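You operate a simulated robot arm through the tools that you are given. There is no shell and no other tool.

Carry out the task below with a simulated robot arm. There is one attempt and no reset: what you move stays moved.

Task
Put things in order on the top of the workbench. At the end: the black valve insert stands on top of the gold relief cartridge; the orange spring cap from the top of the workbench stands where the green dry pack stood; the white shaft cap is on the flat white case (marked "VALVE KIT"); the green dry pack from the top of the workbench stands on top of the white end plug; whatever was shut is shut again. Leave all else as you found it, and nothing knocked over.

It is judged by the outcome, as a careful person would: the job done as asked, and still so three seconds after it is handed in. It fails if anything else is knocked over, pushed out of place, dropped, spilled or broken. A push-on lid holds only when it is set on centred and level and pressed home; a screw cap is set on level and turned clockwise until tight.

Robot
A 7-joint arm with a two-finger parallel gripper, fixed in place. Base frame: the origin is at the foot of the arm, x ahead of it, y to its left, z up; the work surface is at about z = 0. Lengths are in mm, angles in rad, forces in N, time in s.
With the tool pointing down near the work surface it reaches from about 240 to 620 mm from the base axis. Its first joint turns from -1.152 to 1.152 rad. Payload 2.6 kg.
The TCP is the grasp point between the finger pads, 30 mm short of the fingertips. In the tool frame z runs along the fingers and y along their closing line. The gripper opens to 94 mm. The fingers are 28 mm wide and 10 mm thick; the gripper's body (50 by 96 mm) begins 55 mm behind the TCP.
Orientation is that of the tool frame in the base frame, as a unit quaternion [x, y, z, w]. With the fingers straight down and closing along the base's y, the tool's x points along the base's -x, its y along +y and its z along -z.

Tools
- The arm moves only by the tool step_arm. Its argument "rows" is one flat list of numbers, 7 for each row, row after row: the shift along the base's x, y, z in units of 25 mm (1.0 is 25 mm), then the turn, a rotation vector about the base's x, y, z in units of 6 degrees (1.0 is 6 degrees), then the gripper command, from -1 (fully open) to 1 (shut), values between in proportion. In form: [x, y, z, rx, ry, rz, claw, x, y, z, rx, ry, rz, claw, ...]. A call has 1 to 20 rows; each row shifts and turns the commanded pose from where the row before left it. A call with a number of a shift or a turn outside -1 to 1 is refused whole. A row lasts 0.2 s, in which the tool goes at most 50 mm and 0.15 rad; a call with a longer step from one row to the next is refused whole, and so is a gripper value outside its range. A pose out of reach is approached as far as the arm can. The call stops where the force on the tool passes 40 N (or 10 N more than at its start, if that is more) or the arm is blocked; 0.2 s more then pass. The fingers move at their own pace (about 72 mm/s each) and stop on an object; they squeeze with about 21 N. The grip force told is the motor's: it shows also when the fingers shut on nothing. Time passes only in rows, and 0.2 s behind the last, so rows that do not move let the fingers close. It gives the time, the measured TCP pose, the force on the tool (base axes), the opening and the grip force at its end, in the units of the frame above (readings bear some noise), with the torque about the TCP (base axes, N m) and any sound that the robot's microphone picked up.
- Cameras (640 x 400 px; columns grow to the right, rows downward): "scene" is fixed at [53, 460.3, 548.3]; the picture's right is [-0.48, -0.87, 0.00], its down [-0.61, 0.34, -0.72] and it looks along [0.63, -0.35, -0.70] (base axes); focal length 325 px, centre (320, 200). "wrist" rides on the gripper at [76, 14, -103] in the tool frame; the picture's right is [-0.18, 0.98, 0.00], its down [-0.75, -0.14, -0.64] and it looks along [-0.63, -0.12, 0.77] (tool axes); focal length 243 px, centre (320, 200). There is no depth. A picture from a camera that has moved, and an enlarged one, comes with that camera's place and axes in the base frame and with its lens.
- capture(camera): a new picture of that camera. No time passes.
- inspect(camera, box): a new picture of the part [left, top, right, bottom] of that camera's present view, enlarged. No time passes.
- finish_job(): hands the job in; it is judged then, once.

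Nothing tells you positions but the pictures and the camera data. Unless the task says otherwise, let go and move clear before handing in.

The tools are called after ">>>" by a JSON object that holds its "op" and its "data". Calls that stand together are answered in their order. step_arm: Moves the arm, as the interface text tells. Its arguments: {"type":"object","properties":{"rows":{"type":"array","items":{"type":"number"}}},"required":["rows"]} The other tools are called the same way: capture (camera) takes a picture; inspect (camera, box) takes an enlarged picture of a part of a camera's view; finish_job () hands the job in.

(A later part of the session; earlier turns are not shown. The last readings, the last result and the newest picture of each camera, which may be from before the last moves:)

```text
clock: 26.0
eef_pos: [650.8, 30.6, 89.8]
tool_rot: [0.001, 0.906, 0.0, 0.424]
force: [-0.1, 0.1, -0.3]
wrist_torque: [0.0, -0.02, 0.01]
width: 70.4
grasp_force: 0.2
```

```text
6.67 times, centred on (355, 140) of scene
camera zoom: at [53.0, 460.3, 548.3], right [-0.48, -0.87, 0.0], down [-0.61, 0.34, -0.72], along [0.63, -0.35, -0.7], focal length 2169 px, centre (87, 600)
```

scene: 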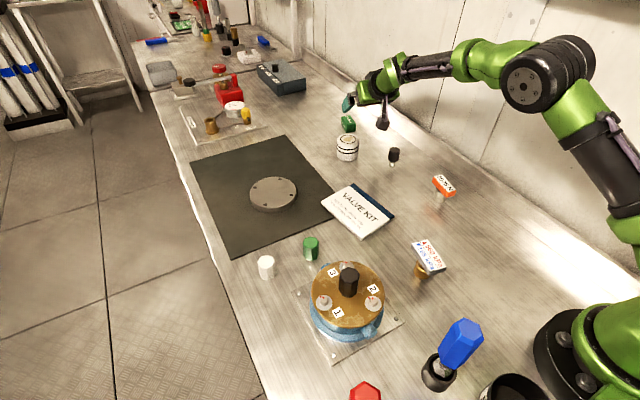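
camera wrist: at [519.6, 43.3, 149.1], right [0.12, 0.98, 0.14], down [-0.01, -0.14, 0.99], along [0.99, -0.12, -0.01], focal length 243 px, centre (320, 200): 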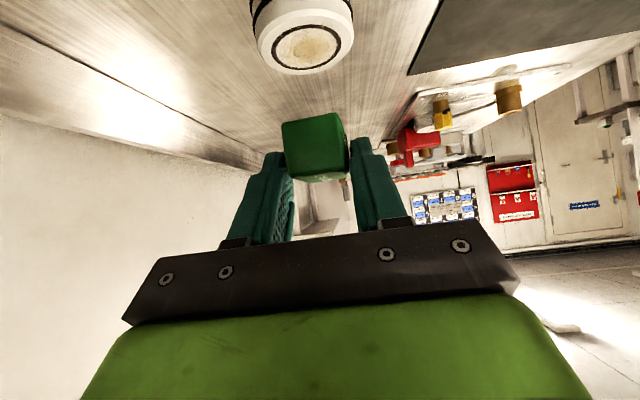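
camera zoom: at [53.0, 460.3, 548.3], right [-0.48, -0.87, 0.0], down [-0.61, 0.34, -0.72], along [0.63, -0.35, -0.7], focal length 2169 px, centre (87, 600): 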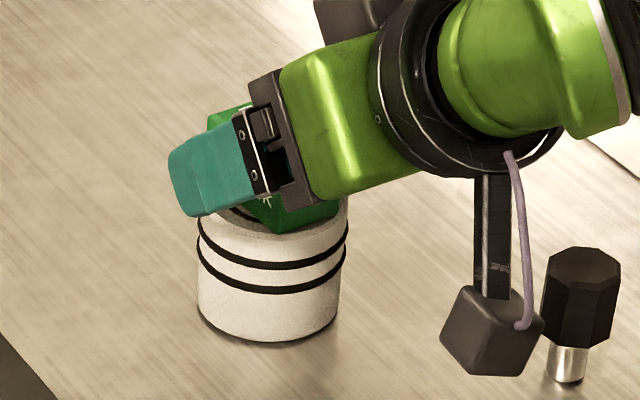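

The pack stands on the plug and the fingers are clear. I'll retreat back along the tool axis and check.

>>> {"op": "step_arm", "data": {"rows": [-0.4, 0, 0.33, 0, 0, 0, -0.5, -0.77, 0, 0.64, 0, 0, 0, -0.5, -0.77, 0, 0.64, 0, 0, 0, -0.5, -0.77, 0, 0.64, 0, 0, 0, -0.5, -0.5, 0, 1, 0, 0, 0, -0.5, 0, 0, 1, 0, 0, 0, -0.5, 0, 0, 0, 0, 0, 0, -0.5]}}

>>> {"op": "capture", "data": {"camera": "wrist"}}

>>> {"op": "inspect", "data": {"camera": "scene", "box": [310, 90, 470, 210]}}

```text
clock: 27.6
eef_pos: [570.6, 31.8, 194.9]
tool_rot: [0.001, 0.906, -0.001, 0.424]
force: [0.4, 0.7, -0.2]
wrist_torque: [0.01, -0.01, 0.0]
width: 70.4
grasp_force: 0.1
```

```text
taken
camera wrist: at [442.4, 46.3, 202.6], right [0.12, 0.98, 0.14], down [-0.01, -0.14, 0.99], along [0.99, -0.12, -0.01], focal length 243 px, centre (320, 200)
```

wrist: 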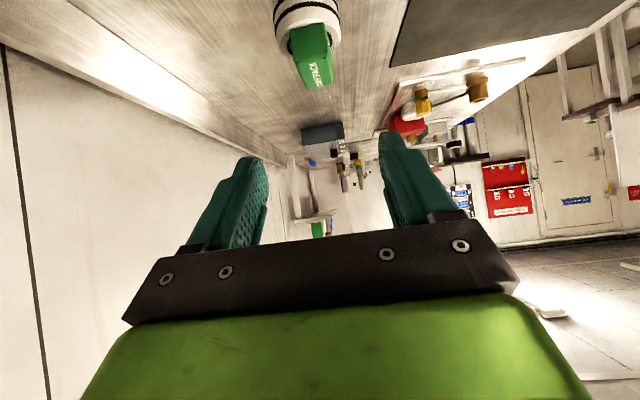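

```text
3.33 times, centred on (390, 150) of scene
camera zoom: at [53.0, 460.3, 548.3], right [-0.48, -0.87, 0.0], down [-0.61, 0.34, -0.72], along [0.63, -0.35, -0.7], focal length 1085 px, centre (87, 367)
```

zoom: 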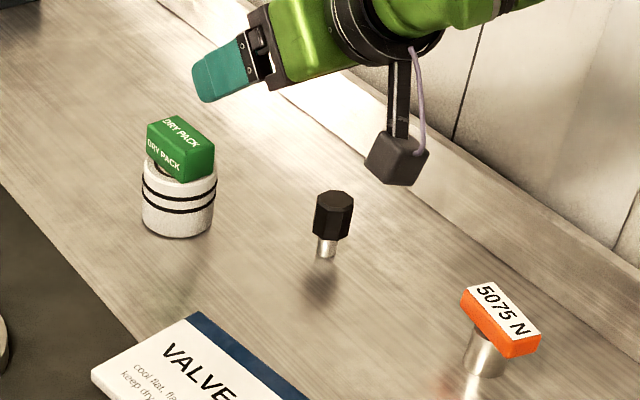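

The dry pack stands on the plug. Next is the orange spring cap; I'll bring the tool upright and look at it from closer up.

>>> {"op": "step_arm", "data": {"rows": [-0.8, -0.3, 0.4, 0, 0.83, 0, -0.5, -0.8, -0.3, 0.4, 0, 0.83, 0, -0.5, -0.8, -0.3, 0.4, 0, 0.83, 0, -0.5, -0.8, -0.3, 0.3, 0, 0.83, 0, -0.5, -0.8, -0.4, 0.2, 0, 0.83, 0, -0.5, -0.8, -0.4, 0, 0, 0.83, 0, -0.5, -0.8, -0.4, 0, 0, 0.83, 0, -0.5, -0.8, -0.4, 0, 0, 0.83, 0, -0.5, -0.8, -0.4, 0, 0, 0.83, 0, -0.5, -0.8, -0.4, 0, 0, 0.83, 0, -0.5, 0, 0, 0, 0, 0, 0, -0.5]}}

>>> {"op": "capture", "data": {"camera": "wrist"}}

>>> {"op": "capture", "data": {"camera": "scene"}}

```text
clock: 30.0
eef_pos: [369.4, -59.6, 238.7]
tool_rot: [0.001, 1.0, 0.0, 0.001]
force: [0.5, -0.7, 0.5]
wrist_torque: [0.0, 0.0, 0.02]
width: 70.8
grasp_force: 0.2
```

```text
taken
camera wrist: at [292.6, -45.2, 340.6], right [0.19, 0.98, 0.0], down [0.75, -0.14, 0.65], along [0.63, -0.12, -0.76], focal length 243 px, centre (320, 200)
```

wrist: 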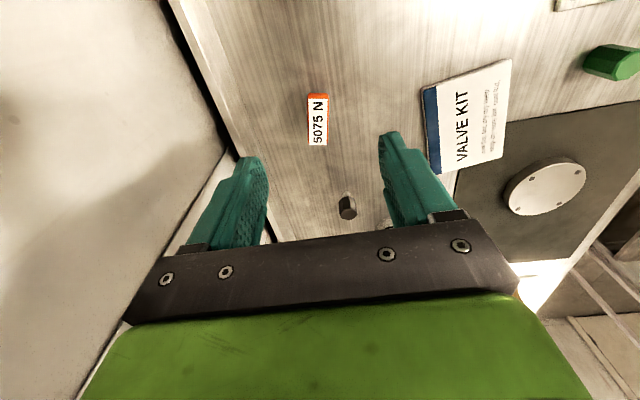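

```text
taken
```

scene: 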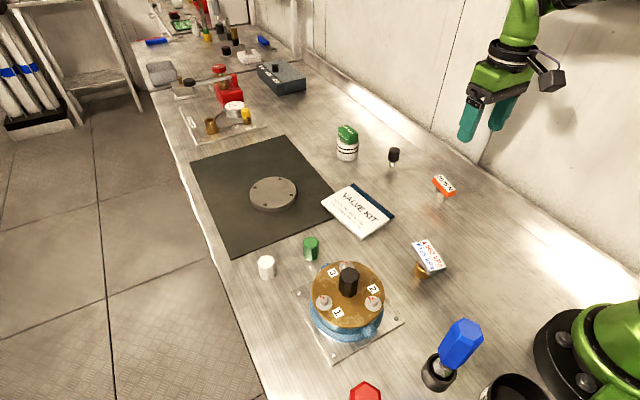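

>>> {"op": "inspect", "data": {"camera": "wrist", "box": [270, 75, 370, 165]}}

>>> {"op": "inspect", "data": {"camera": "wrist", "box": [320, 170, 400, 240]}}

>>> {"op": "inspect", "data": {"camera": "scene", "box": [420, 165, 470, 210]}}

```text
4.44 times, centred on (320, 120) of wrist
camera zoom: at [292.6, -45.2, 340.6], right [0.19, 0.98, 0.0], down [0.75, -0.14, 0.65], along [0.63, -0.12, -0.76], focal length 1078 px, centre (320, 556)
```

zoom: 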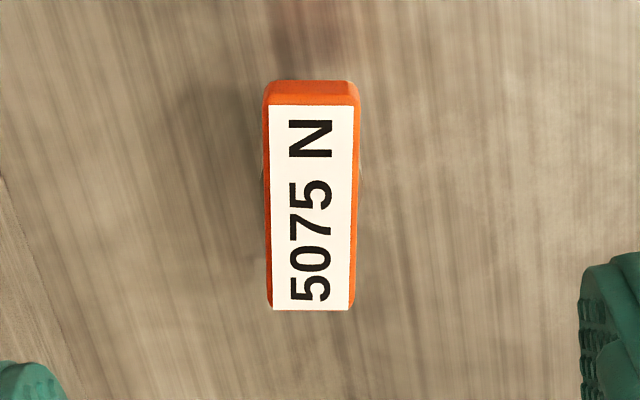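

```text
5.71 times, centred on (360, 205) of wrist
camera zoom: at [292.6, -45.2, 340.6], right [0.19, 0.98, 0.0], down [0.75, -0.14, 0.65], along [0.63, -0.12, -0.76], focal length 1386 px, centre (91, 171)
```

zoom: 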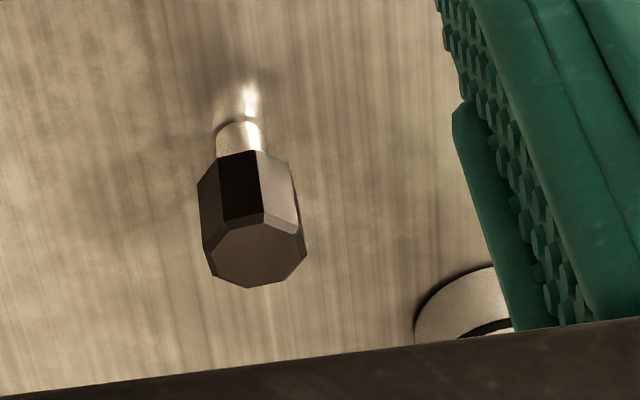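

```text
8.89 times, centred on (445, 188) of scene
camera zoom: at [53.0, 460.3, 548.3], right [-0.48, -0.87, 0.0], down [-0.61, 0.34, -0.72], along [0.63, -0.35, -0.7], focal length 2892 px, centre (-791, 311)
```

zoom: 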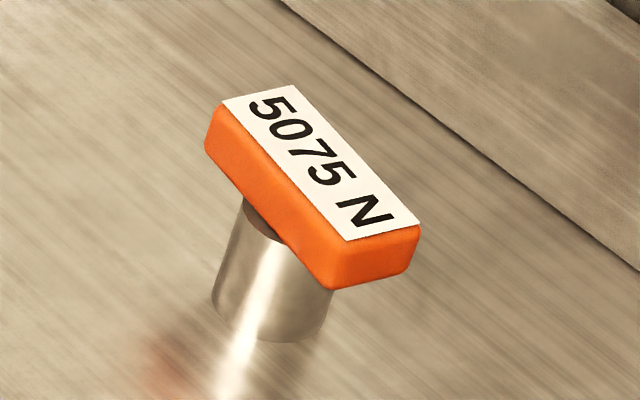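

The cap's plate is centred at (409,-69), yaw about -10.5°, 57×22 mm, with its top at z=50 over a 31 mm cylinder. To place it at the far spot I must hold it with a tilted tool, so I'll try tilting 55° here with matching yaw, staying high.

>>> {"op": "step_arm", "data": {"rows": [0.1, 0, 0, 0, 0, -0.875, -0.5, 0.1, 0, 0, 0, 0, -0.875, -0.5, 0.1, 0, -0.3, -0.167, -0.901, 0, -0.5, 0.1, 0, -0.3, -0.167, -0.901, 0, -0.5, 0.1, 0, -0.3, -0.167, -0.901, 0, -0.5, 0.1, 0, -0.3, -0.167, -0.901, 0, -0.5, 0.1, 0, -0.3, -0.167, -0.901, 0, -0.5, 0.1, -0.1, -0.3, -0.167, -0.901, 0, -0.5, 0.1, -0.1, -0.3, -0.167, -0.901, 0, -0.5, 0.1, -0.1, -0.3, -0.167, -0.901, 0, -0.5, 0.1, 0, -0.3, -0.167, -0.901, 0, -0.5, 0.1, 0, -0.3, -0.167, -0.901, 0, -0.5, 0, 0, 0, 0, 0, 0, -0.5]}}

>>> {"op": "capture", "data": {"camera": "wrist"}}

>>> {"op": "capture", "data": {"camera": "scene"}}

```text
clock: 32.8
eef_pos: [399.4, -60.6, 165.9]
tool_rot: [0.081, 0.882, -0.042, 0.462]
force: [-0.2, 0.4, -0.6]
wrist_torque: [0.01, 0.03, 0.0]
width: 70.5
grasp_force: 0.0
out of reach, approached as far as the arm can: row 10
```

```text
taken
camera wrist: at [275.9, -24.3, 162.0], right [0.28, 0.95, 0.15], down [-0.12, -0.12, 0.98], along [0.95, -0.3, 0.08], focal length 243 px, centre (320, 200)
```

wrist: 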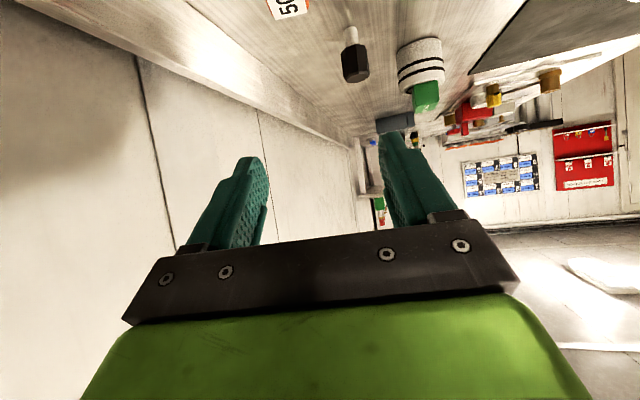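

```text
taken
```

scene: 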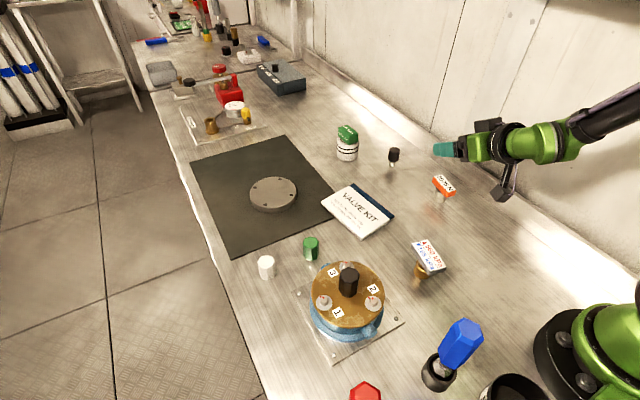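

The arm accepts 55° tilt here. I'll descend partway and check that it follows.

>>> {"op": "step_arm", "data": {"rows": [0, -0.12, -0.7, 0, 0, 0, -0.5, 0, -0.12, -0.7, 0, 0, 0, -0.5, -0.1, 0, -0.7, 0, 0, 0, -0.5, 0, 0, 0, 0, 0, 0, -0.5]}}

>>> {"op": "capture", "data": {"camera": "wrist"}}

>>> {"op": "inspect", "data": {"camera": "scene", "box": [410, 130, 530, 220]}}

```text
clock: 33.8
eef_pos: [396.8, -69.4, 114.5]
tool_rot: [0.082, 0.882, -0.043, 0.462]
force: [-0.3, -0.8, 0.5]
wrist_torque: [0.0, 0.0, 0.0]
width: 70.3
grasp_force: 0.1
```

```text
taken
camera wrist: at [273.7, -31.0, 109.9], right [0.28, 0.95, 0.15], down [-0.12, -0.12, 0.98], along [0.95, -0.3, 0.08], focal length 243 px, centre (320, 200)
```

wrist: 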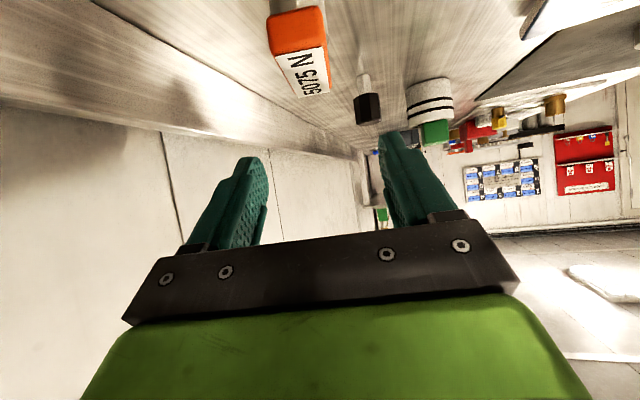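

```text
4.44 times, centred on (470, 175) of scene
camera zoom: at [53.1, 460.3, 548.3], right [-0.48, -0.87, 0.0], down [-0.61, 0.34, -0.72], along [0.63, -0.35, -0.7], focal length 1446 px, centre (-347, 311)
```

zoom: 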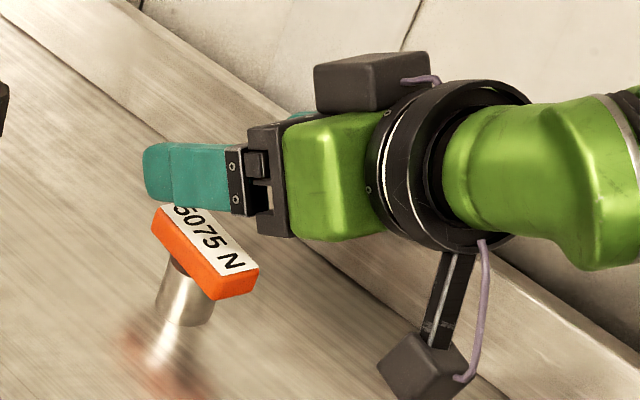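

Aligned well with the plate. I'll descend to just above grasp height and check once more.

>>> {"op": "step_arm", "data": {"rows": [0, 0.05, -0.7, 0, 0, 0, -0.5, 0, 0, -0.6, 0, 0, 0, -0.5, 0, 0, 0, 0, 0, 0, -0.5]}}

>>> {"op": "inspect", "data": {"camera": "wrist", "box": [200, 30, 460, 210]}}

>>> {"op": "inspect", "data": {"camera": "scene", "box": [410, 140, 500, 220]}}

```text
clock: 34.6
eef_pos: [396.6, -67.7, 82.1]
tool_rot: [0.081, 0.882, -0.041, 0.462]
force: [-0.5, 0.0, -0.2]
wrist_torque: [0.03, -0.02, 0.01]
width: 70.4
grasp_force: 0.0
```

```text
2.22 times, centred on (330, 120) of wrist
camera zoom: at [274.6, -29.3, 77.1], right [0.28, 0.95, 0.15], down [-0.12, -0.12, 0.98], along [0.95, -0.3, 0.08], focal length 539 px, centre (298, 378)
```

zoom: 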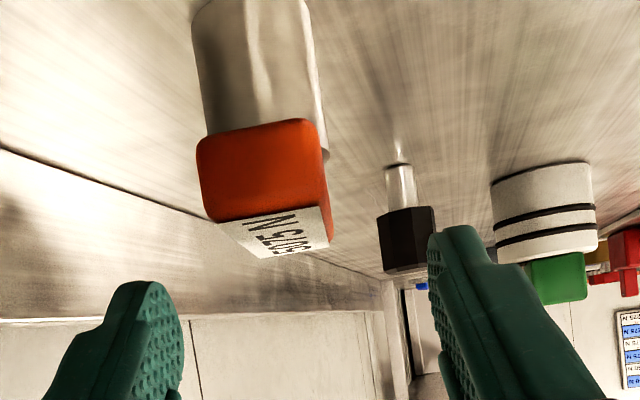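

```text
5.00 times, centred on (455, 180) of scene
camera zoom: at [53.1, 460.3, 548.3], right [-0.48, -0.87, 0.0], down [-0.61, 0.34, -0.72], along [0.63, -0.35, -0.7], focal length 1627 px, centre (-355, 300)
```

zoom: 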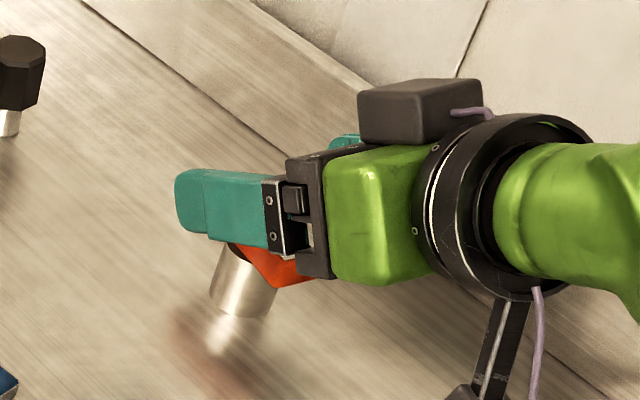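

The plate spans z≈35–51 and is centred between the fingers. Descending the last bit and gripping.

>>> {"op": "step_arm", "data": {"rows": [0, 0.03, -0.35, 0, 0, 0, -0.3, 0, 0, -0.3, 0, 0, 0, -0.2, 0, 0, 0, 0, 0, 0, 0, 0, 0, 0, 0, 0, 0, 0.3, 0, 0, 0, 0, 0, 0, 1, 0, 0, 0, 0, 0, 0, 1, 0, 0, 0, 0, 0, 0, 1]}}

>>> {"op": "inspect", "data": {"camera": "wrist", "box": [200, 30, 460, 210]}}

>>> {"op": "inspect", "data": {"camera": "scene", "box": [410, 140, 500, 220]}}

```text
clock: 36.2
eef_pos: [397.5, -65.7, 66.3]
tool_rot: [0.081, 0.882, -0.042, 0.462]
force: [-0.3, -0.9, -0.1]
wrist_torque: [-0.01, -0.02, 0.02]
width: 25.5
grasp_force: 21.1
```

```text
2.22 times, centred on (330, 120) of wrist
camera zoom: at [274.3, -29.0, 61.0], right [0.28, 0.95, 0.15], down [-0.12, -0.12, 0.98], along [0.95, -0.3, 0.08], focal length 539 px, centre (298, 378)
```

zoom: 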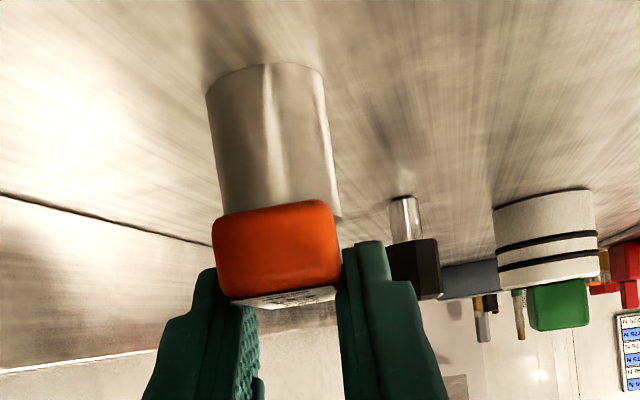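

```text
5.00 times, centred on (455, 180) of scene
camera zoom: at [53.0, 460.3, 548.3], right [-0.48, -0.87, 0.0], down [-0.61, 0.34, -0.72], along [0.63, -0.35, -0.7], focal length 1627 px, centre (-355, 300)
```

zoom: 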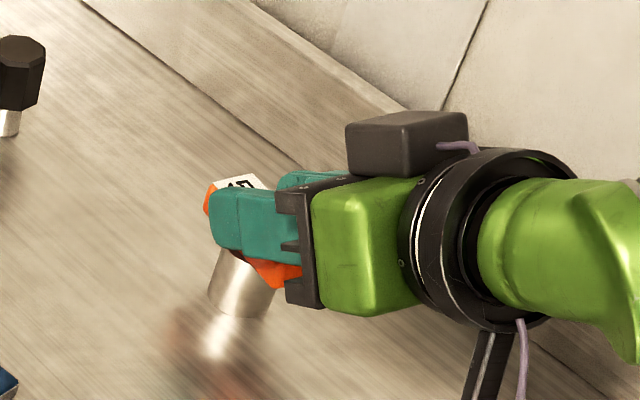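

Gripped at 25.5 mm. I'll lift a little and check it hangs straight.

>>> {"op": "step_arm", "data": {"rows": [0, 0, 0.2, 0, 0, 0, 1, 0, 0, 0.4, 0, 0, 0, 1, 0, 0, 0.6, 0, 0, 0, 1, 0, 0, 0, 0, 0, 0, 1]}}

>>> {"op": "inspect", "data": {"camera": "wrist", "box": [200, 30, 460, 210]}}

>>> {"op": "inspect", "data": {"camera": "scene", "box": [410, 130, 510, 220]}}

```text
clock: 37.2
eef_pos: [395.8, -65.6, 95.3]
tool_rot: [0.082, 0.882, -0.042, 0.462]
force: [-0.4, 0.6, -0.4]
wrist_torque: [0.03, -0.01, -0.02]
width: 25.4
grasp_force: 20.9
```

```text
2.22 times, centred on (330, 120) of wrist
camera zoom: at [273.7, -29.1, 91.1], right [0.28, 0.95, 0.15], down [-0.12, -0.12, 0.98], along [0.95, -0.3, 0.08], focal length 539 px, centre (298, 378)
```

zoom: 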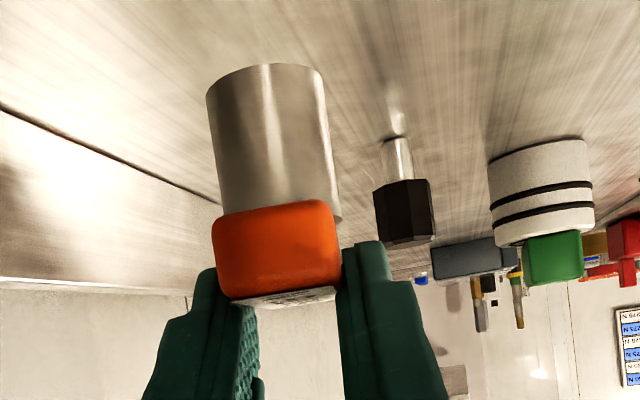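

```text
4.44 times, centred on (460, 175) of scene
camera zoom: at [53.0, 460.3, 548.3], right [-0.48, -0.87, 0.0], down [-0.61, 0.34, -0.72], along [0.63, -0.35, -0.7], focal length 1446 px, centre (-302, 311)
```

zoom: 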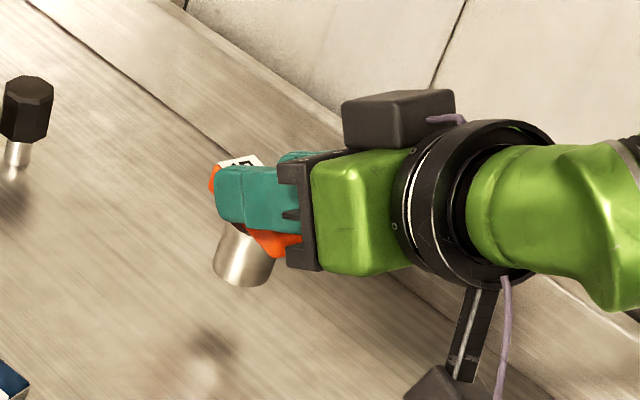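

The cap hangs straight and hasn't shifted in the grip. I'll raise it and carry it toward the dry pack's former spot, keeping clear of the insert and plug.

>>> {"op": "step_arm", "data": {"rows": [0, 0, 0.8, 0, 0, 0, 1, 0, 0, 0.8, 0, 0, 0, 1, 0.4, 0, 0.6, 0, 0, 0.2, 1, 0.8, 0.05, 0, 0, 0, 0.2, 1, 0.9, 0.05, 0, 0, 0, 0.2, 1, 0.9, 0.05, 0, 0, 0, 0.2, 1, 0.9, 0.05, 0, 0, 0, 0.2, 1, 0.9, 0.05, 0, 0, 0, 0.2, 1, 0.9, 0.05, 0, 0, 0, 0.2, 1, 0.9, 0.05, 0, 0, 0, 0.2, 1, 0.9, 0.05, 0, 0, 0, 0.17, 1, 0.9, 0.05, 0, 0, 0, 0, 1, 0.9, 0.05, 0, 0, 0, 0, 1, 0.9, 0.05, 0, 0, 0, 0, 1, 0.9, 0.05, 0, 0, 0, 0, 1, 0.9, 0.05, 0, 0, 0, 0, 1, 0.9, 0.05, 0, 0, 0, 0, 1, 0, 0, 0, 0, 0, 0, 1]}}

>>> {"op": "capture", "data": {"camera": "wrist"}}

>>> {"op": "capture", "data": {"camera": "scene"}}

```text
clock: 41.0
eef_pos: [719.2, -49.6, 149.1]
tool_rot: [-0.001, 0.885, 0.001, 0.465]
force: [-0.6, -0.3, -1.1]
wrist_torque: [0.01, 0.03, 0.01]
width: 25.5
grasp_force: 20.9
```

```text
taken
camera wrist: at [591.5, -35.7, 145.3], right [0.1, 0.98, 0.15], down [-0.1, -0.14, 0.98], along [0.99, -0.12, 0.08], focal length 243 px, centre (320, 200)
```

wrist: 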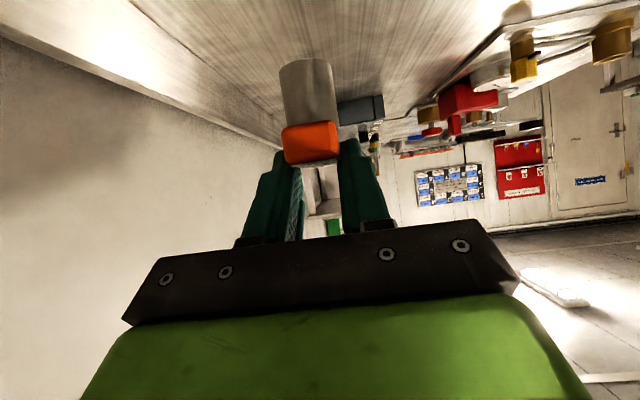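

```text
taken
```

scene: 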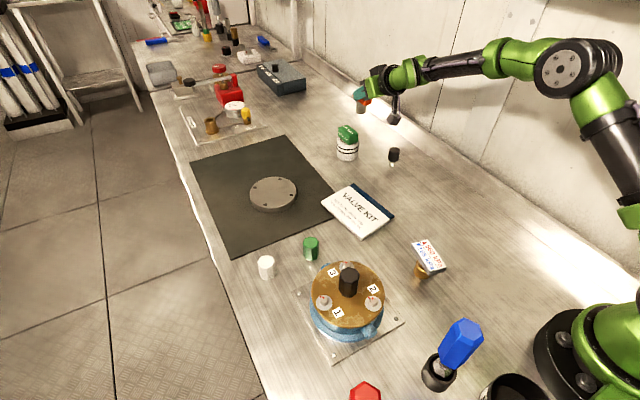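

>>> {"op": "step_arm", "data": {"rows": [0.8, 0, 0, 0, 0, 0, 1, 0.8, 0, -0.2, 0, 0, 0, 1, 0.8, 0, -0.4, 0, 0, 0, 1, 0, 0, -0.6, 0, 0, 0, 1, 0, 0, 0, 0, 0, 0, 1]}}

>>> {"op": "capture", "data": {"camera": "wrist"}}

>>> {"op": "inspect", "data": {"camera": "scene", "box": [310, 60, 420, 170]}}

```text
clock: 42.2
eef_pos: [778.6, -50.0, 119.3]
tool_rot: [0.0, 0.886, 0.001, 0.464]
force: [-0.3, 0.0, -2.2]
wrist_torque: [0.0, -0.03, 0.01]
width: 25.7
grasp_force: 20.4
```

```text
taken
camera wrist: at [651.6, -35.0, 115.4], right [0.1, 0.98, 0.15], down [-0.1, -0.14, 0.98], along [0.99, -0.12, 0.08], focal length 243 px, centre (320, 200)
```

wrist: 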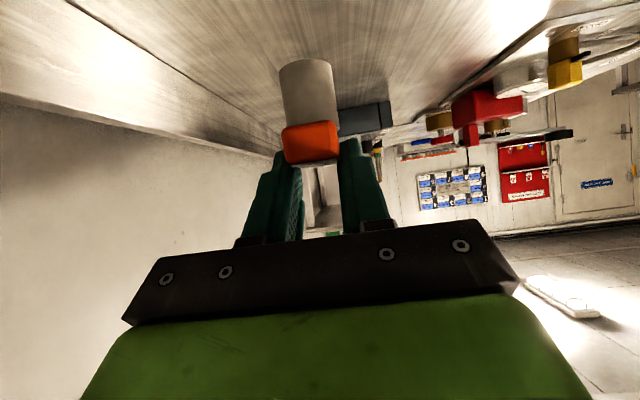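

```text
3.64 times, centred on (365, 115) of scene
camera zoom: at [53.1, 460.3, 548.3], right [-0.48, -0.87, 0.0], down [-0.61, 0.34, -0.72], along [0.63, -0.35, -0.7], focal length 1183 px, centre (156, 509)
```

zoom: 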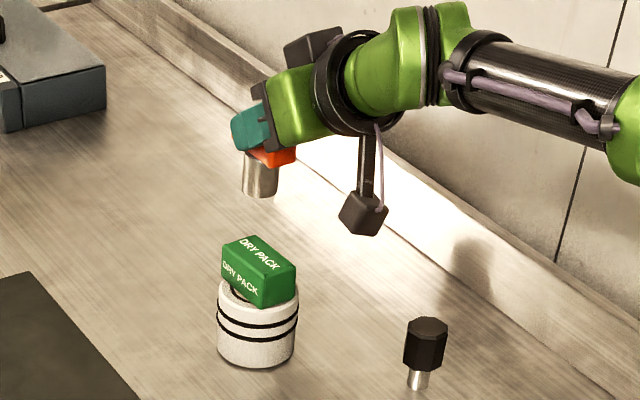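

On target at (778.6,-50). I'll lower toward the bench and watch reach and force.

>>> {"op": "step_arm", "data": {"rows": [0, 0.03, -0.6, 0, 0, 0, 1, 0, 0, -0.6, 0, 0, 0, 1, 0, 0, -0.5, 0, 0, 0, 1, 0, 0, 0, 0, 0, 0, 1]}}

>>> {"op": "inspect", "data": {"camera": "scene", "box": [310, 70, 410, 170]}}

>>> {"op": "capture", "data": {"camera": "wrist"}}

```text
clock: 43.2
eef_pos: [779.8, -48.9, 76.4]
tool_rot: [-0.001, 0.886, 0.001, 0.464]
force: [0.1, 0.2, -1.4]
wrist_torque: [0.01, 0.02, 0.0]
width: 25.9
grasp_force: 21.1
```

```text
4.00 times, centred on (360, 120) of scene
camera zoom: at [53.1, 460.3, 548.3], right [-0.48, -0.87, 0.0], down [-0.61, 0.34, -0.72], along [0.63, -0.35, -0.7], focal length 1302 px, centre (160, 520)
```

zoom: 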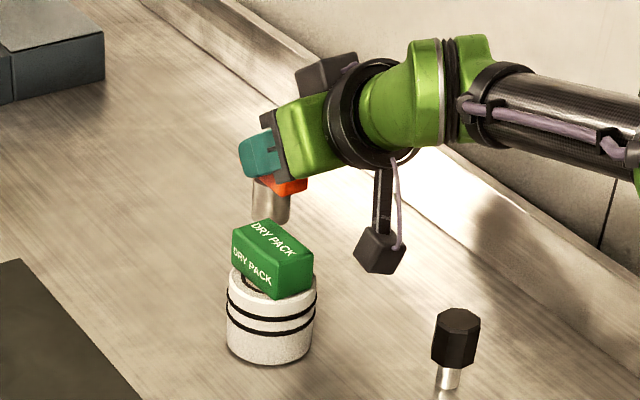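

```text
taken
camera wrist: at [651.6, -34.7, 73.6], right [0.1, 0.98, 0.15], down [-0.1, -0.14, 0.98], along [0.99, -0.12, 0.08], focal length 243 px, centre (320, 200)
```

wrist: 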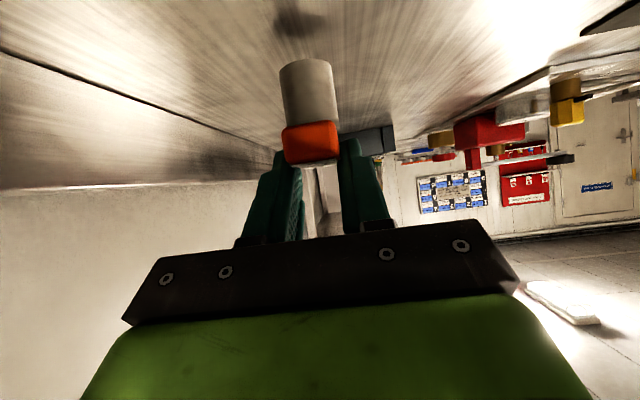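

>>> {"op": "step_arm", "data": {"rows": [0, 0, -0.28, 0, 0, 0, 1, 0, 0, 0, 0, 0, 0, 1]}}

>>> {"op": "step_arm", "data": {"rows": [0, 0, -0.06, 0, 0, 0, 1, 0, 0, 0, 0, 0, 0, 1]}}

>>> {"op": "step_arm", "data": {"rows": [0, 0, -0.05, 0, 0, 0, 1, 0, 0, 0, 0, 0, 0, 1]}}

```text
clock: 43.8
eef_pos: [780.1, -48.7, 70.1]
tool_rot: [0.0, 0.886, 0.001, 0.463]
force: [0.0, -0.4, -1.4]
wrist_torque: [0.02, 0.04, 0.02]
width: 26.0
grasp_force: 21.1
```

```text
clock: 44.4
eef_pos: [780.6, -48.8, 67.5]
tool_rot: [-0.001, 0.886, 0.001, 0.464]
force: [-0.2, 0.8, -1.0]
wrist_torque: [0.0, 0.0, 0.01]
width: 25.5
grasp_force: 20.8
```

```text
clock: 45.0
eef_pos: [779.9, -48.9, 67.4]
tool_rot: [-0.001, 0.886, 0.001, 0.464]
force: [0.0, -0.3, -1.2]
wrist_torque: [-0.02, 0.03, -0.01]
width: 25.6
grasp_force: 21.3
```

>>> {"op": "step_arm", "data": {"rows": [0, 0, -0.04, 0, 0, 0, 1, 0, 0, 0, 0, 0, 0, 1]}}

>>> {"op": "step_arm", "data": {"rows": [0, 0, -0.04, 0, 0, 0, 1, 0, 0, 0, 0, 0, 0, 1]}}

>>> {"op": "inspect", "data": {"camera": "wrist", "box": [240, 40, 400, 180]}}

```text
clock: 45.6
eef_pos: [778.9, -48.7, 66.3]
tool_rot: [0.0, 0.886, 0.001, 0.464]
force: [-0.3, 0.6, -1.6]
wrist_torque: [-0.03, 0.03, -0.01]
width: 25.7
grasp_force: 21.4
```

```text
clock: 46.2
eef_pos: [778.2, -49.5, 65.9]
tool_rot: [0.0, 0.886, 0.0, 0.464]
force: [-0.1, 0.1, -0.3]
wrist_torque: [0.0, -0.02, 0.0]
width: 25.5
grasp_force: 21.1
```

```text
2.86 times, centred on (320, 110) of wrist
camera zoom: at [651.8, -34.4, 61.6], right [0.1, 0.98, 0.15], down [-0.1, -0.14, 0.98], along [0.99, -0.12, 0.08], focal length 693 px, centre (320, 457)
```

zoom: 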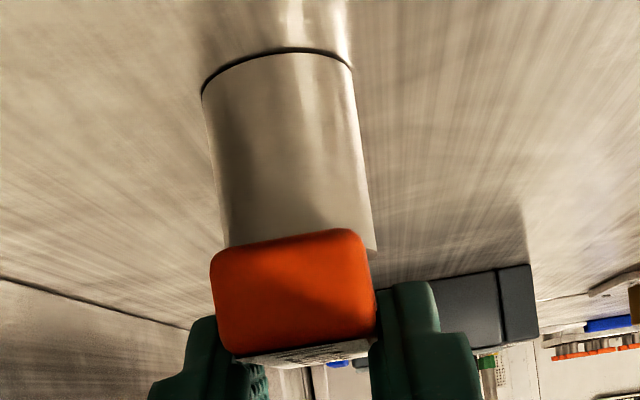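

>>> {"op": "step_arm", "data": {"rows": [0, 0, -0.04, 0, 0, 0, 1, 0, 0, 0, 0, 0, 0, 1]}}

>>> {"op": "step_arm", "data": {"rows": [0, 0, -0.03, 0, 0, 0, 1, 0, 0, 0, 0, 0, 0, 1]}}

```text
clock: 46.8
eef_pos: [780.1, -47.5, 65.7]
tool_rot: [-0.001, 0.886, 0.001, 0.464]
force: [-0.9, 0.2, 0.8]
wrist_torque: [0.0, -0.02, -0.02]
width: 25.4
grasp_force: 20.6
```

```text
clock: 47.4
eef_pos: [779.3, -48.5, 65.4]
tool_rot: [-0.001, 0.885, 0.001, 0.465]
force: [-1.8, 0.9, 5.9]
wrist_torque: [-0.05, 0.09, 0.0]
width: 25.7
grasp_force: 20.9
```

The cap has touched down (about 6 N). Releasing gently.

>>> {"op": "step_arm", "data": {"rows": [0, 0, 0, 0, 0, 0, 0.4, 0, 0, 0, 0, 0, 0, 0.3, 0, 0, 0, 0, 0, 0, 0.1, 0, 0, 0, 0, 0, 0, -0.1, 0, 0, 0, 0, 0, 0, -0.4, 0, 0, 0, 0, 0, 0, -0.4]}}

>>> {"op": "inspect", "data": {"camera": "wrist", "box": [200, 30, 460, 210]}}

>>> {"op": "inspect", "data": {"camera": "scene", "box": [310, 70, 410, 170]}}

```text
clock: 48.8
eef_pos: [779.2, -48.1, 64.0]
tool_rot: [0.0, 0.886, 0.001, 0.464]
force: [-0.6, -0.4, 0.3]
wrist_torque: [0.01, 0.0, 0.0]
width: 65.7
grasp_force: 0.1
```

```text
2.22 times, centred on (330, 120) of wrist
camera zoom: at [651.5, -34.4, 59.9], right [0.1, 0.98, 0.15], down [-0.1, -0.14, 0.98], along [0.99, -0.12, 0.08], focal length 539 px, centre (298, 378)
```

zoom: 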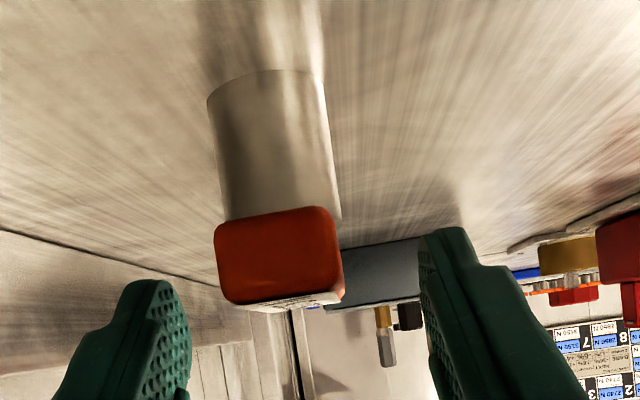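

```text
4.00 times, centred on (360, 120) of scene
camera zoom: at [53.0, 460.3, 548.3], right [-0.48, -0.87, 0.0], down [-0.61, 0.34, -0.72], along [0.63, -0.35, -0.7], focal length 1302 px, centre (160, 520)
```

zoom: 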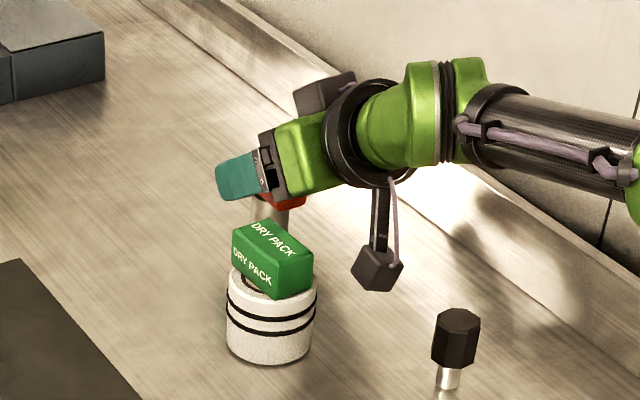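

The cap stands where the pack was. I'll rise straight up, then move back.

>>> {"op": "step_arm", "data": {"rows": [0, 0, 0.4, 0, 0, 0, -0.4, 0, 0, 0.8, 0, 0, 0, -0.4, 0, 0, 0.8, 0, 0, 0, -0.4, -0.4, 0, 0.8, 0, 0, 0, -0.4, -0.8, 0, 0.8, 0, 0, 0, -0.4, -0.8, 0, 0.4, 0, 0, 0, -0.4, -0.8, 0, 0.4, 0, 0, 0, -0.4, 0, 0, 0, 0, 0, 0, -0.4]}}

>>> {"op": "capture", "data": {"camera": "wrist"}}

>>> {"op": "inspect", "data": {"camera": "scene", "box": [300, 80, 460, 200]}}

```text
clock: 50.6
eef_pos: [708.9, -48.4, 172.5]
tool_rot: [-0.001, 0.886, 0.001, 0.464]
force: [-0.5, -0.4, 0.6]
wrist_torque: [-0.01, 0.02, -0.02]
width: 65.9
grasp_force: 0.0
```

```text
taken
camera wrist: at [581.1, -34.0, 169.6], right [0.1, 0.98, 0.15], down [-0.1, -0.14, 0.98], along [0.99, -0.12, 0.08], focal length 243 px, centre (320, 200)
```

wrist: 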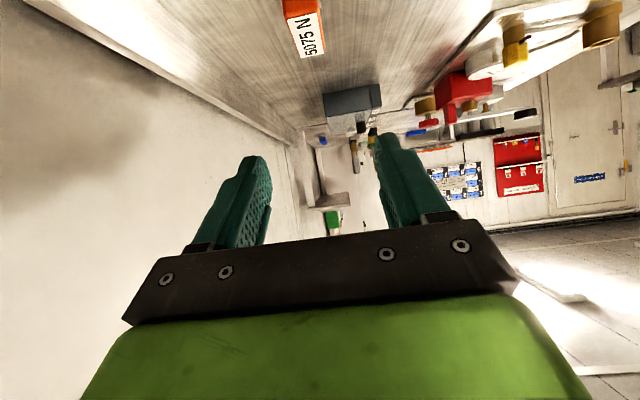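

```text
3.33 times, centred on (380, 140) of scene
camera zoom: at [53.0, 460.3, 548.3], right [-0.48, -0.87, 0.0], down [-0.61, 0.34, -0.72], along [0.63, -0.35, -0.7], focal length 1085 px, centre (120, 400)
```

zoom: 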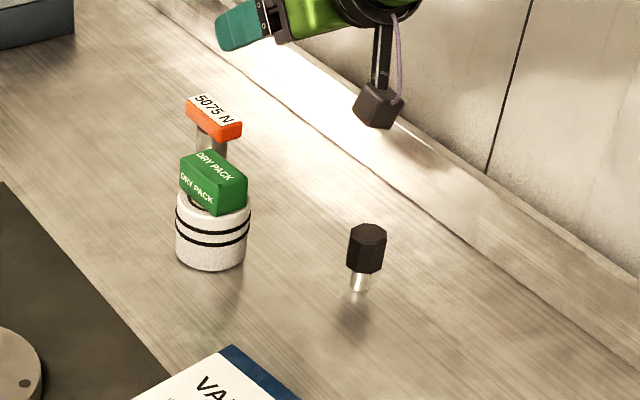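

Both far placements are done: the cap's plate centre triangulates to about (789,-47). Next is the black insert at about (566,-48); I'll bring the tool upright above it.

>>> {"op": "step_arm", "data": {"rows": [-0.5, 0, 0.5, 0, 0.922, 0, -0.4, -0.6, 0, 0.3, 0, 0.922, 0, -0.4, -0.6, 0, 0, 0, 0.922, 0, -0.4, -0.6, 0, 0, 0, 0.922, 0, -0.4, -0.6, 0, 0, 0, 0.922, 0, -0.4, -0.6, 0, 0, 0, 0.922, 0, -0.4, -0.6, 0, 0, 0, 0.922, 0, -0.4, -0.6, 0, 0, 0, 0.922, 0, -0.4, -0.6, 0, 0, 0, 0.922, 0, -0.4, -0.4, 0, 0, 0, 0.922, 0, -0.4, 0, 0, 0, 0, 0, 0, -0.4]}}

>>> {"op": "capture", "data": {"camera": "wrist"}}

>>> {"op": "inspect", "data": {"camera": "scene", "box": [370, 135, 420, 175]}}

```text
clock: 53.0
eef_pos: [566.5, -47.7, 193.3]
tool_rot: [0.0, 1.0, 0.001, -0.002]
force: [0.4, 0.1, 0.7]
wrist_torque: [-0.01, 0.03, -0.01]
width: 65.8
grasp_force: 0.1
```

```text
taken
camera wrist: at [490.4, -34.2, 297.2], right [0.18, 0.98, 0.0], down [0.75, -0.14, 0.64], along [0.63, -0.12, -0.77], focal length 243 px, centre (320, 200)
```

wrist: 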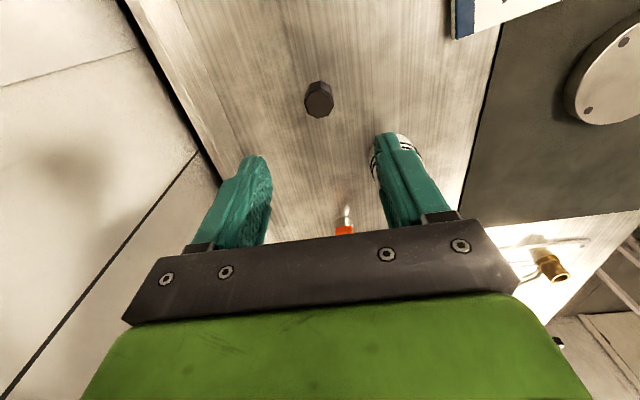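

```text
10.00 times, centred on (395, 155) of scene
camera zoom: at [53.0, 460.3, 548.3], right [-0.48, -0.87, 0.0], down [-0.61, 0.34, -0.72], along [0.63, -0.35, -0.7], focal length 3254 px, centre (-430, 650)
```

zoom: 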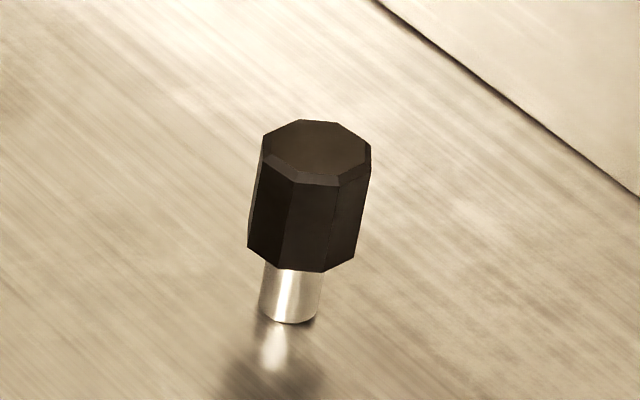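

>>> {"op": "inspect", "data": {"camera": "wrist", "box": [290, 70, 350, 130]}}

>>> {"op": "inspect", "data": {"camera": "scene", "box": [395, 225, 460, 290]}}

```text
6.67 times, centred on (320, 100) of wrist
camera zoom: at [490.4, -34.2, 297.2], right [0.18, 0.98, 0.0], down [0.75, -0.14, 0.64], along [0.63, -0.12, -0.77], focal length 1618 px, centre (320, 867)
```

zoom: 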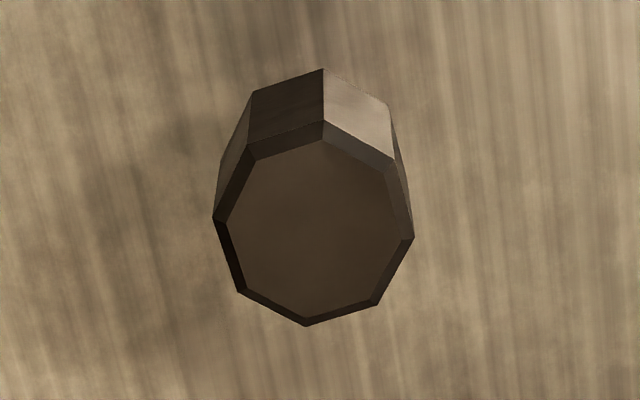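

```text
6.15 times, centred on (428, 258) of scene
camera zoom: at [53.0, 460.3, 548.3], right [-0.48, -0.87, 0.0], down [-0.61, 0.34, -0.72], along [0.63, -0.35, -0.7], focal length 2002 px, centre (-342, -154)
```

zoom: 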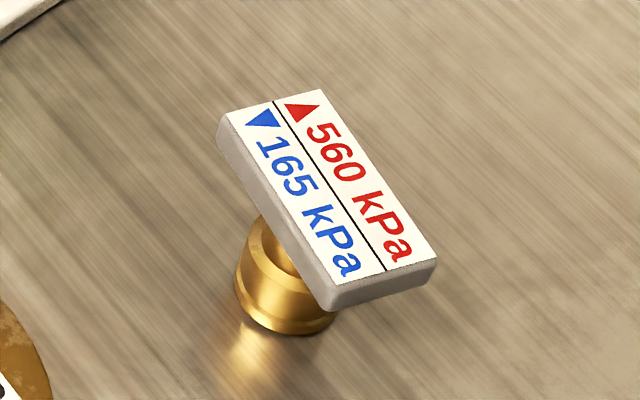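

The insert's octagon flats sit at about +7°, centre near (568.5,-49), top at z≈52. I'll yaw +7° and descend around it.

>>> {"op": "step_arm", "data": {"rows": [0.08, -0.05, -0.5, 0, 0, 0.6, -0.4, 0, 0, -0.8, 0, 0, 0.57, -0.4, 0, 0, -0.8, 0, 0, 0, -0.4, 0, 0, -0.8, 0, 0, 0, -0.4, 0, 0, -0.8, 0, 0, 0, -0.4, 0, 0, -0.8, 0, 0, 0, -0.4, 0, 0, -0.8, 0, 0, 0, -0.4, 0, 0, 0, 0, 0, 0, -0.4]}}

>>> {"op": "capture", "data": {"camera": "wrist"}}

>>> {"op": "inspect", "data": {"camera": "scene", "box": [350, 90, 450, 180]}}

```text
clock: 54.8
eef_pos: [568.6, -50.2, 61.0]
tool_rot: [-0.06, 0.998, 0.001, 0.0]
force: [0.8, 0.2, -0.6]
wrist_torque: [0.02, -0.02, 0.01]
width: 65.6
grasp_force: 0.1
```

```text
taken
camera wrist: at [490.9, -45.2, 164.0], right [0.06, 1.0, 0.0], down [0.77, -0.05, 0.64], along [0.64, -0.04, -0.77], focal length 243 px, centre (320, 200)
```

wrist: 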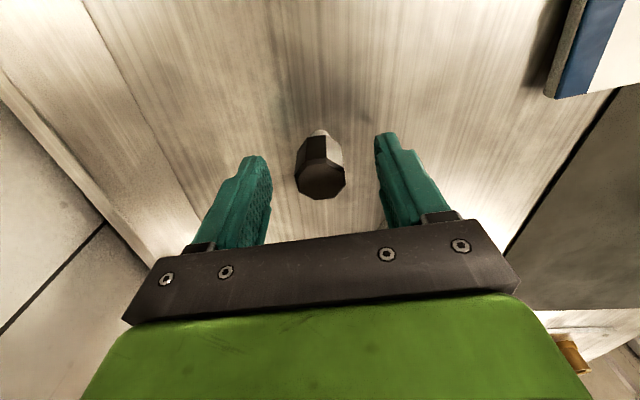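

```text
4.44 times, centred on (400, 135) of scene
camera zoom: at [53.0, 460.3, 548.3], right [-0.48, -0.87, 0.0], down [-0.61, 0.34, -0.72], along [0.63, -0.35, -0.7], focal length 1446 px, centre (-36, 489)
```

zoom: 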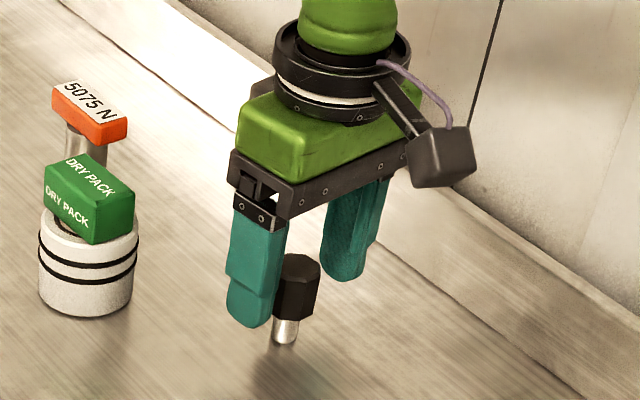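

Centred. Descending to grasp height and closing.

>>> {"op": "step_arm", "data": {"rows": [0, 0, -0.5, 0, 0, 0, -0.4, 0, 0, -0.5, 0, 0, 0, -0.3, 0, 0, 0, 0, 0, 0, 0, 0, 0, 0, 0, 0, 0, 0.2, 0, 0, 0, 0, 0, 0, 1, 0, 0, 0, 0, 0, 0, 1, 0, 0, 0, 0, 0, 0, 1]}}

>>> {"op": "step_arm", "data": {"rows": [0, 0, 0.3, 0, 0, 0, 1, 0, 0, 0.6, 0, 0, 0, 1, 0, 0, 0.6, 0, 0, 0, 1, 0, 0, 0, 0, 0, 0, 1]}}

>>> {"op": "inspect", "data": {"camera": "wrist", "box": [200, 80, 440, 240]}}

>>> {"op": "inspect", "data": {"camera": "scene", "box": [350, 90, 450, 180]}}

```text
clock: 56.4
eef_pos: [567.9, -49.7, 36.0]
tool_rot: [-0.062, 0.998, 0.001, 0.0]
force: [-0.2, -0.2, -0.1]
wrist_torque: [0.0, 0.01, -0.01]
width: 27.2
grasp_force: 21.1
```

```text
clock: 57.4
eef_pos: [569.0, -50.5, 74.9]
tool_rot: [-0.062, 0.998, 0.001, 0.0]
force: [0.4, 0.2, -0.6]
wrist_torque: [0.0, -0.02, -0.03]
width: 27.3
grasp_force: 20.9
```

```text
2.50 times, centred on (320, 160) of wrist
camera zoom: at [491.7, -45.2, 177.3], right [0.06, 1.0, 0.0], down [0.77, -0.05, 0.64], along [0.64, -0.04, -0.77], focal length 606 px, centre (320, 300)
```

zoom: 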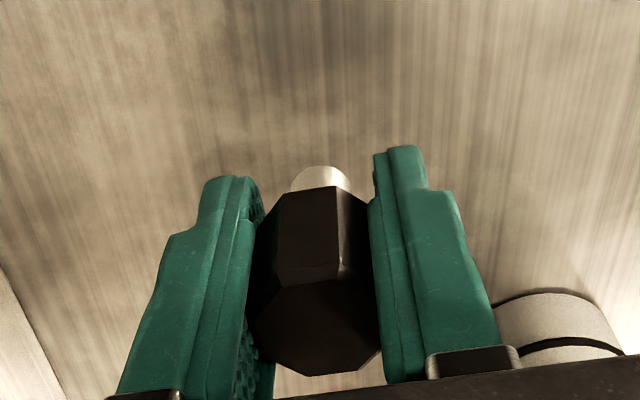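

```text
4.44 times, centred on (400, 135) of scene
camera zoom: at [53.0, 460.3, 548.3], right [-0.48, -0.87, 0.0], down [-0.61, 0.34, -0.72], along [0.63, -0.35, -0.7], focal length 1446 px, centre (-36, 489)
```

zoom: 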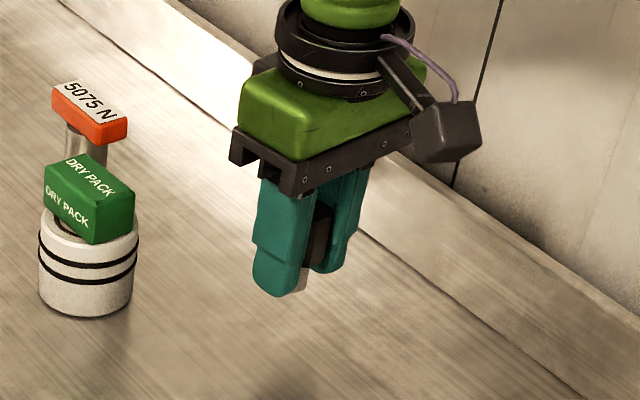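

The insert is held (27 mm) and clear of the bench. I'll raise it and carry it over the gold cartridge near (270,107), high enough to look.

>>> {"op": "step_arm", "data": {"rows": [0, 0, 0.84, 0, 0, 0, 1, 0, 0, 0.84, 0, 0, 0, 1, -0.6, 0.3, 0.84, 0, 0, 0, 1, -0.9, 0.48, 0.84, 0, 0, 0, 1, -0.9, 0.48, 0.84, 0, 0, 0, 1, -0.9, 0.48, 0, 0, 0, 0, 1, -0.9, 0.48, 0, 0, 0, 0, 1, -0.9, 0.48, 0, 0, 0, 0, 1, -0.9, 0.48, 0, 0, 0, 0, 1, -0.9, 0.48, 0, 0, 0, 0, 1, -0.9, 0.48, 0, 0, 0, 0, 1, -0.9, 0.48, 0, 0, 0, 0, 1, -0.9, 0.48, 0, 0, 0, 0, 1, -0.9, 0.48, 0, 0, 0, 0, 1, -0.9, 0.48, 0, 0, 0, 0, 1, -0.6, 0.24, 0, 0, 0, 0, 1, 0, 0, 0, 0, 0, 0, 1]}}

>>> {"op": "capture", "data": {"camera": "wrist"}}

>>> {"op": "capture", "data": {"camera": "scene"}}

```text
clock: 61.0
eef_pos: [269.0, 108.8, 178.6]
tool_rot: [-0.061, 0.998, 0.001, 0.0]
force: [-0.7, 0.0, 0.4]
wrist_torque: [0.04, 0.0, -0.01]
width: 27.1
grasp_force: 21.3
```

```text
taken
camera wrist: at [191.1, 113.1, 282.0], right [0.06, 1.0, 0.0], down [0.77, -0.05, 0.64], along [0.64, -0.04, -0.77], focal length 243 px, centre (320, 200)
```

wrist: 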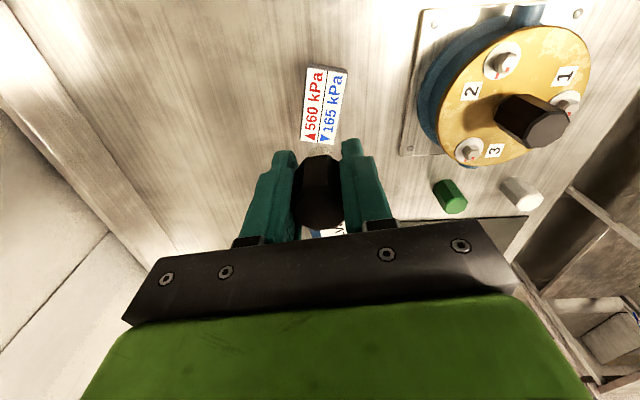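

```text
taken
```

scene: 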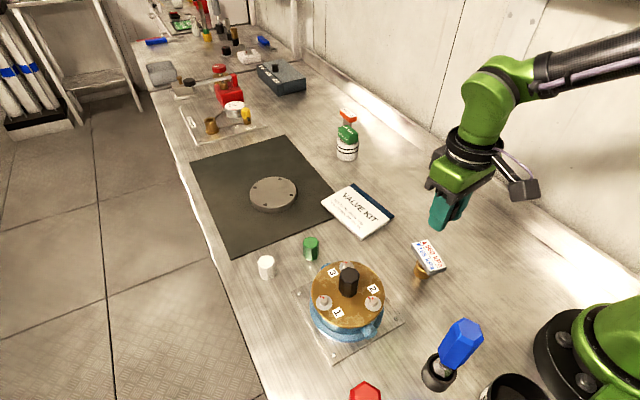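

>>> {"op": "inspect", "data": {"camera": "wrist", "box": [270, 50, 380, 150]}}

>>> {"op": "inspect", "data": {"camera": "scene", "box": [395, 180, 475, 290]}}

```text
4.00 times, centred on (325, 100) of wrist
camera zoom: at [191.1, 113.1, 282.0], right [0.06, 1.0, 0.0], down [0.77, -0.05, 0.64], along [0.64, -0.04, -0.77], focal length 970 px, centre (300, 600)
```

zoom: 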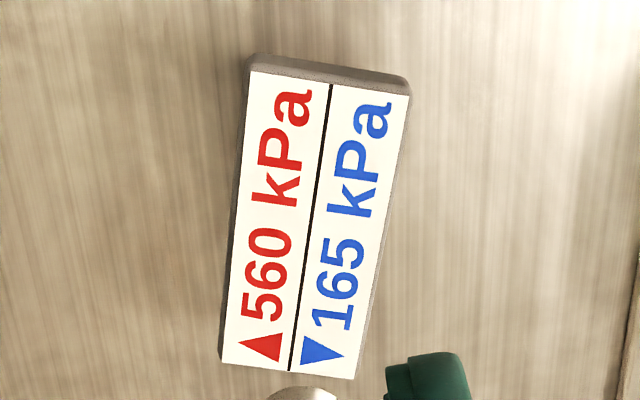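

```text
3.64 times, centred on (435, 235) of scene
camera zoom: at [53.0, 460.3, 548.3], right [-0.48, -0.87, 0.0], down [-0.61, 0.34, -0.72], along [0.63, -0.35, -0.7], focal length 1183 px, centre (-98, 73)
```

zoom: 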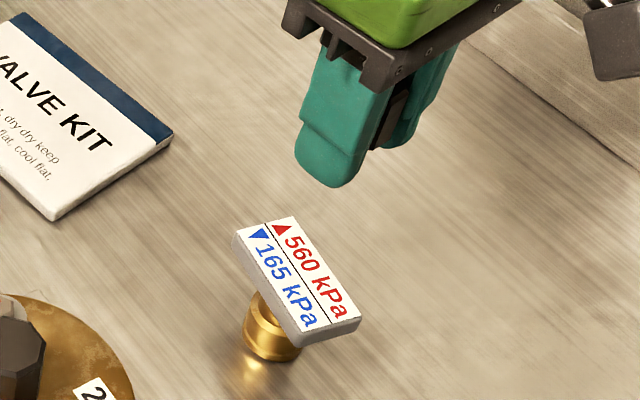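

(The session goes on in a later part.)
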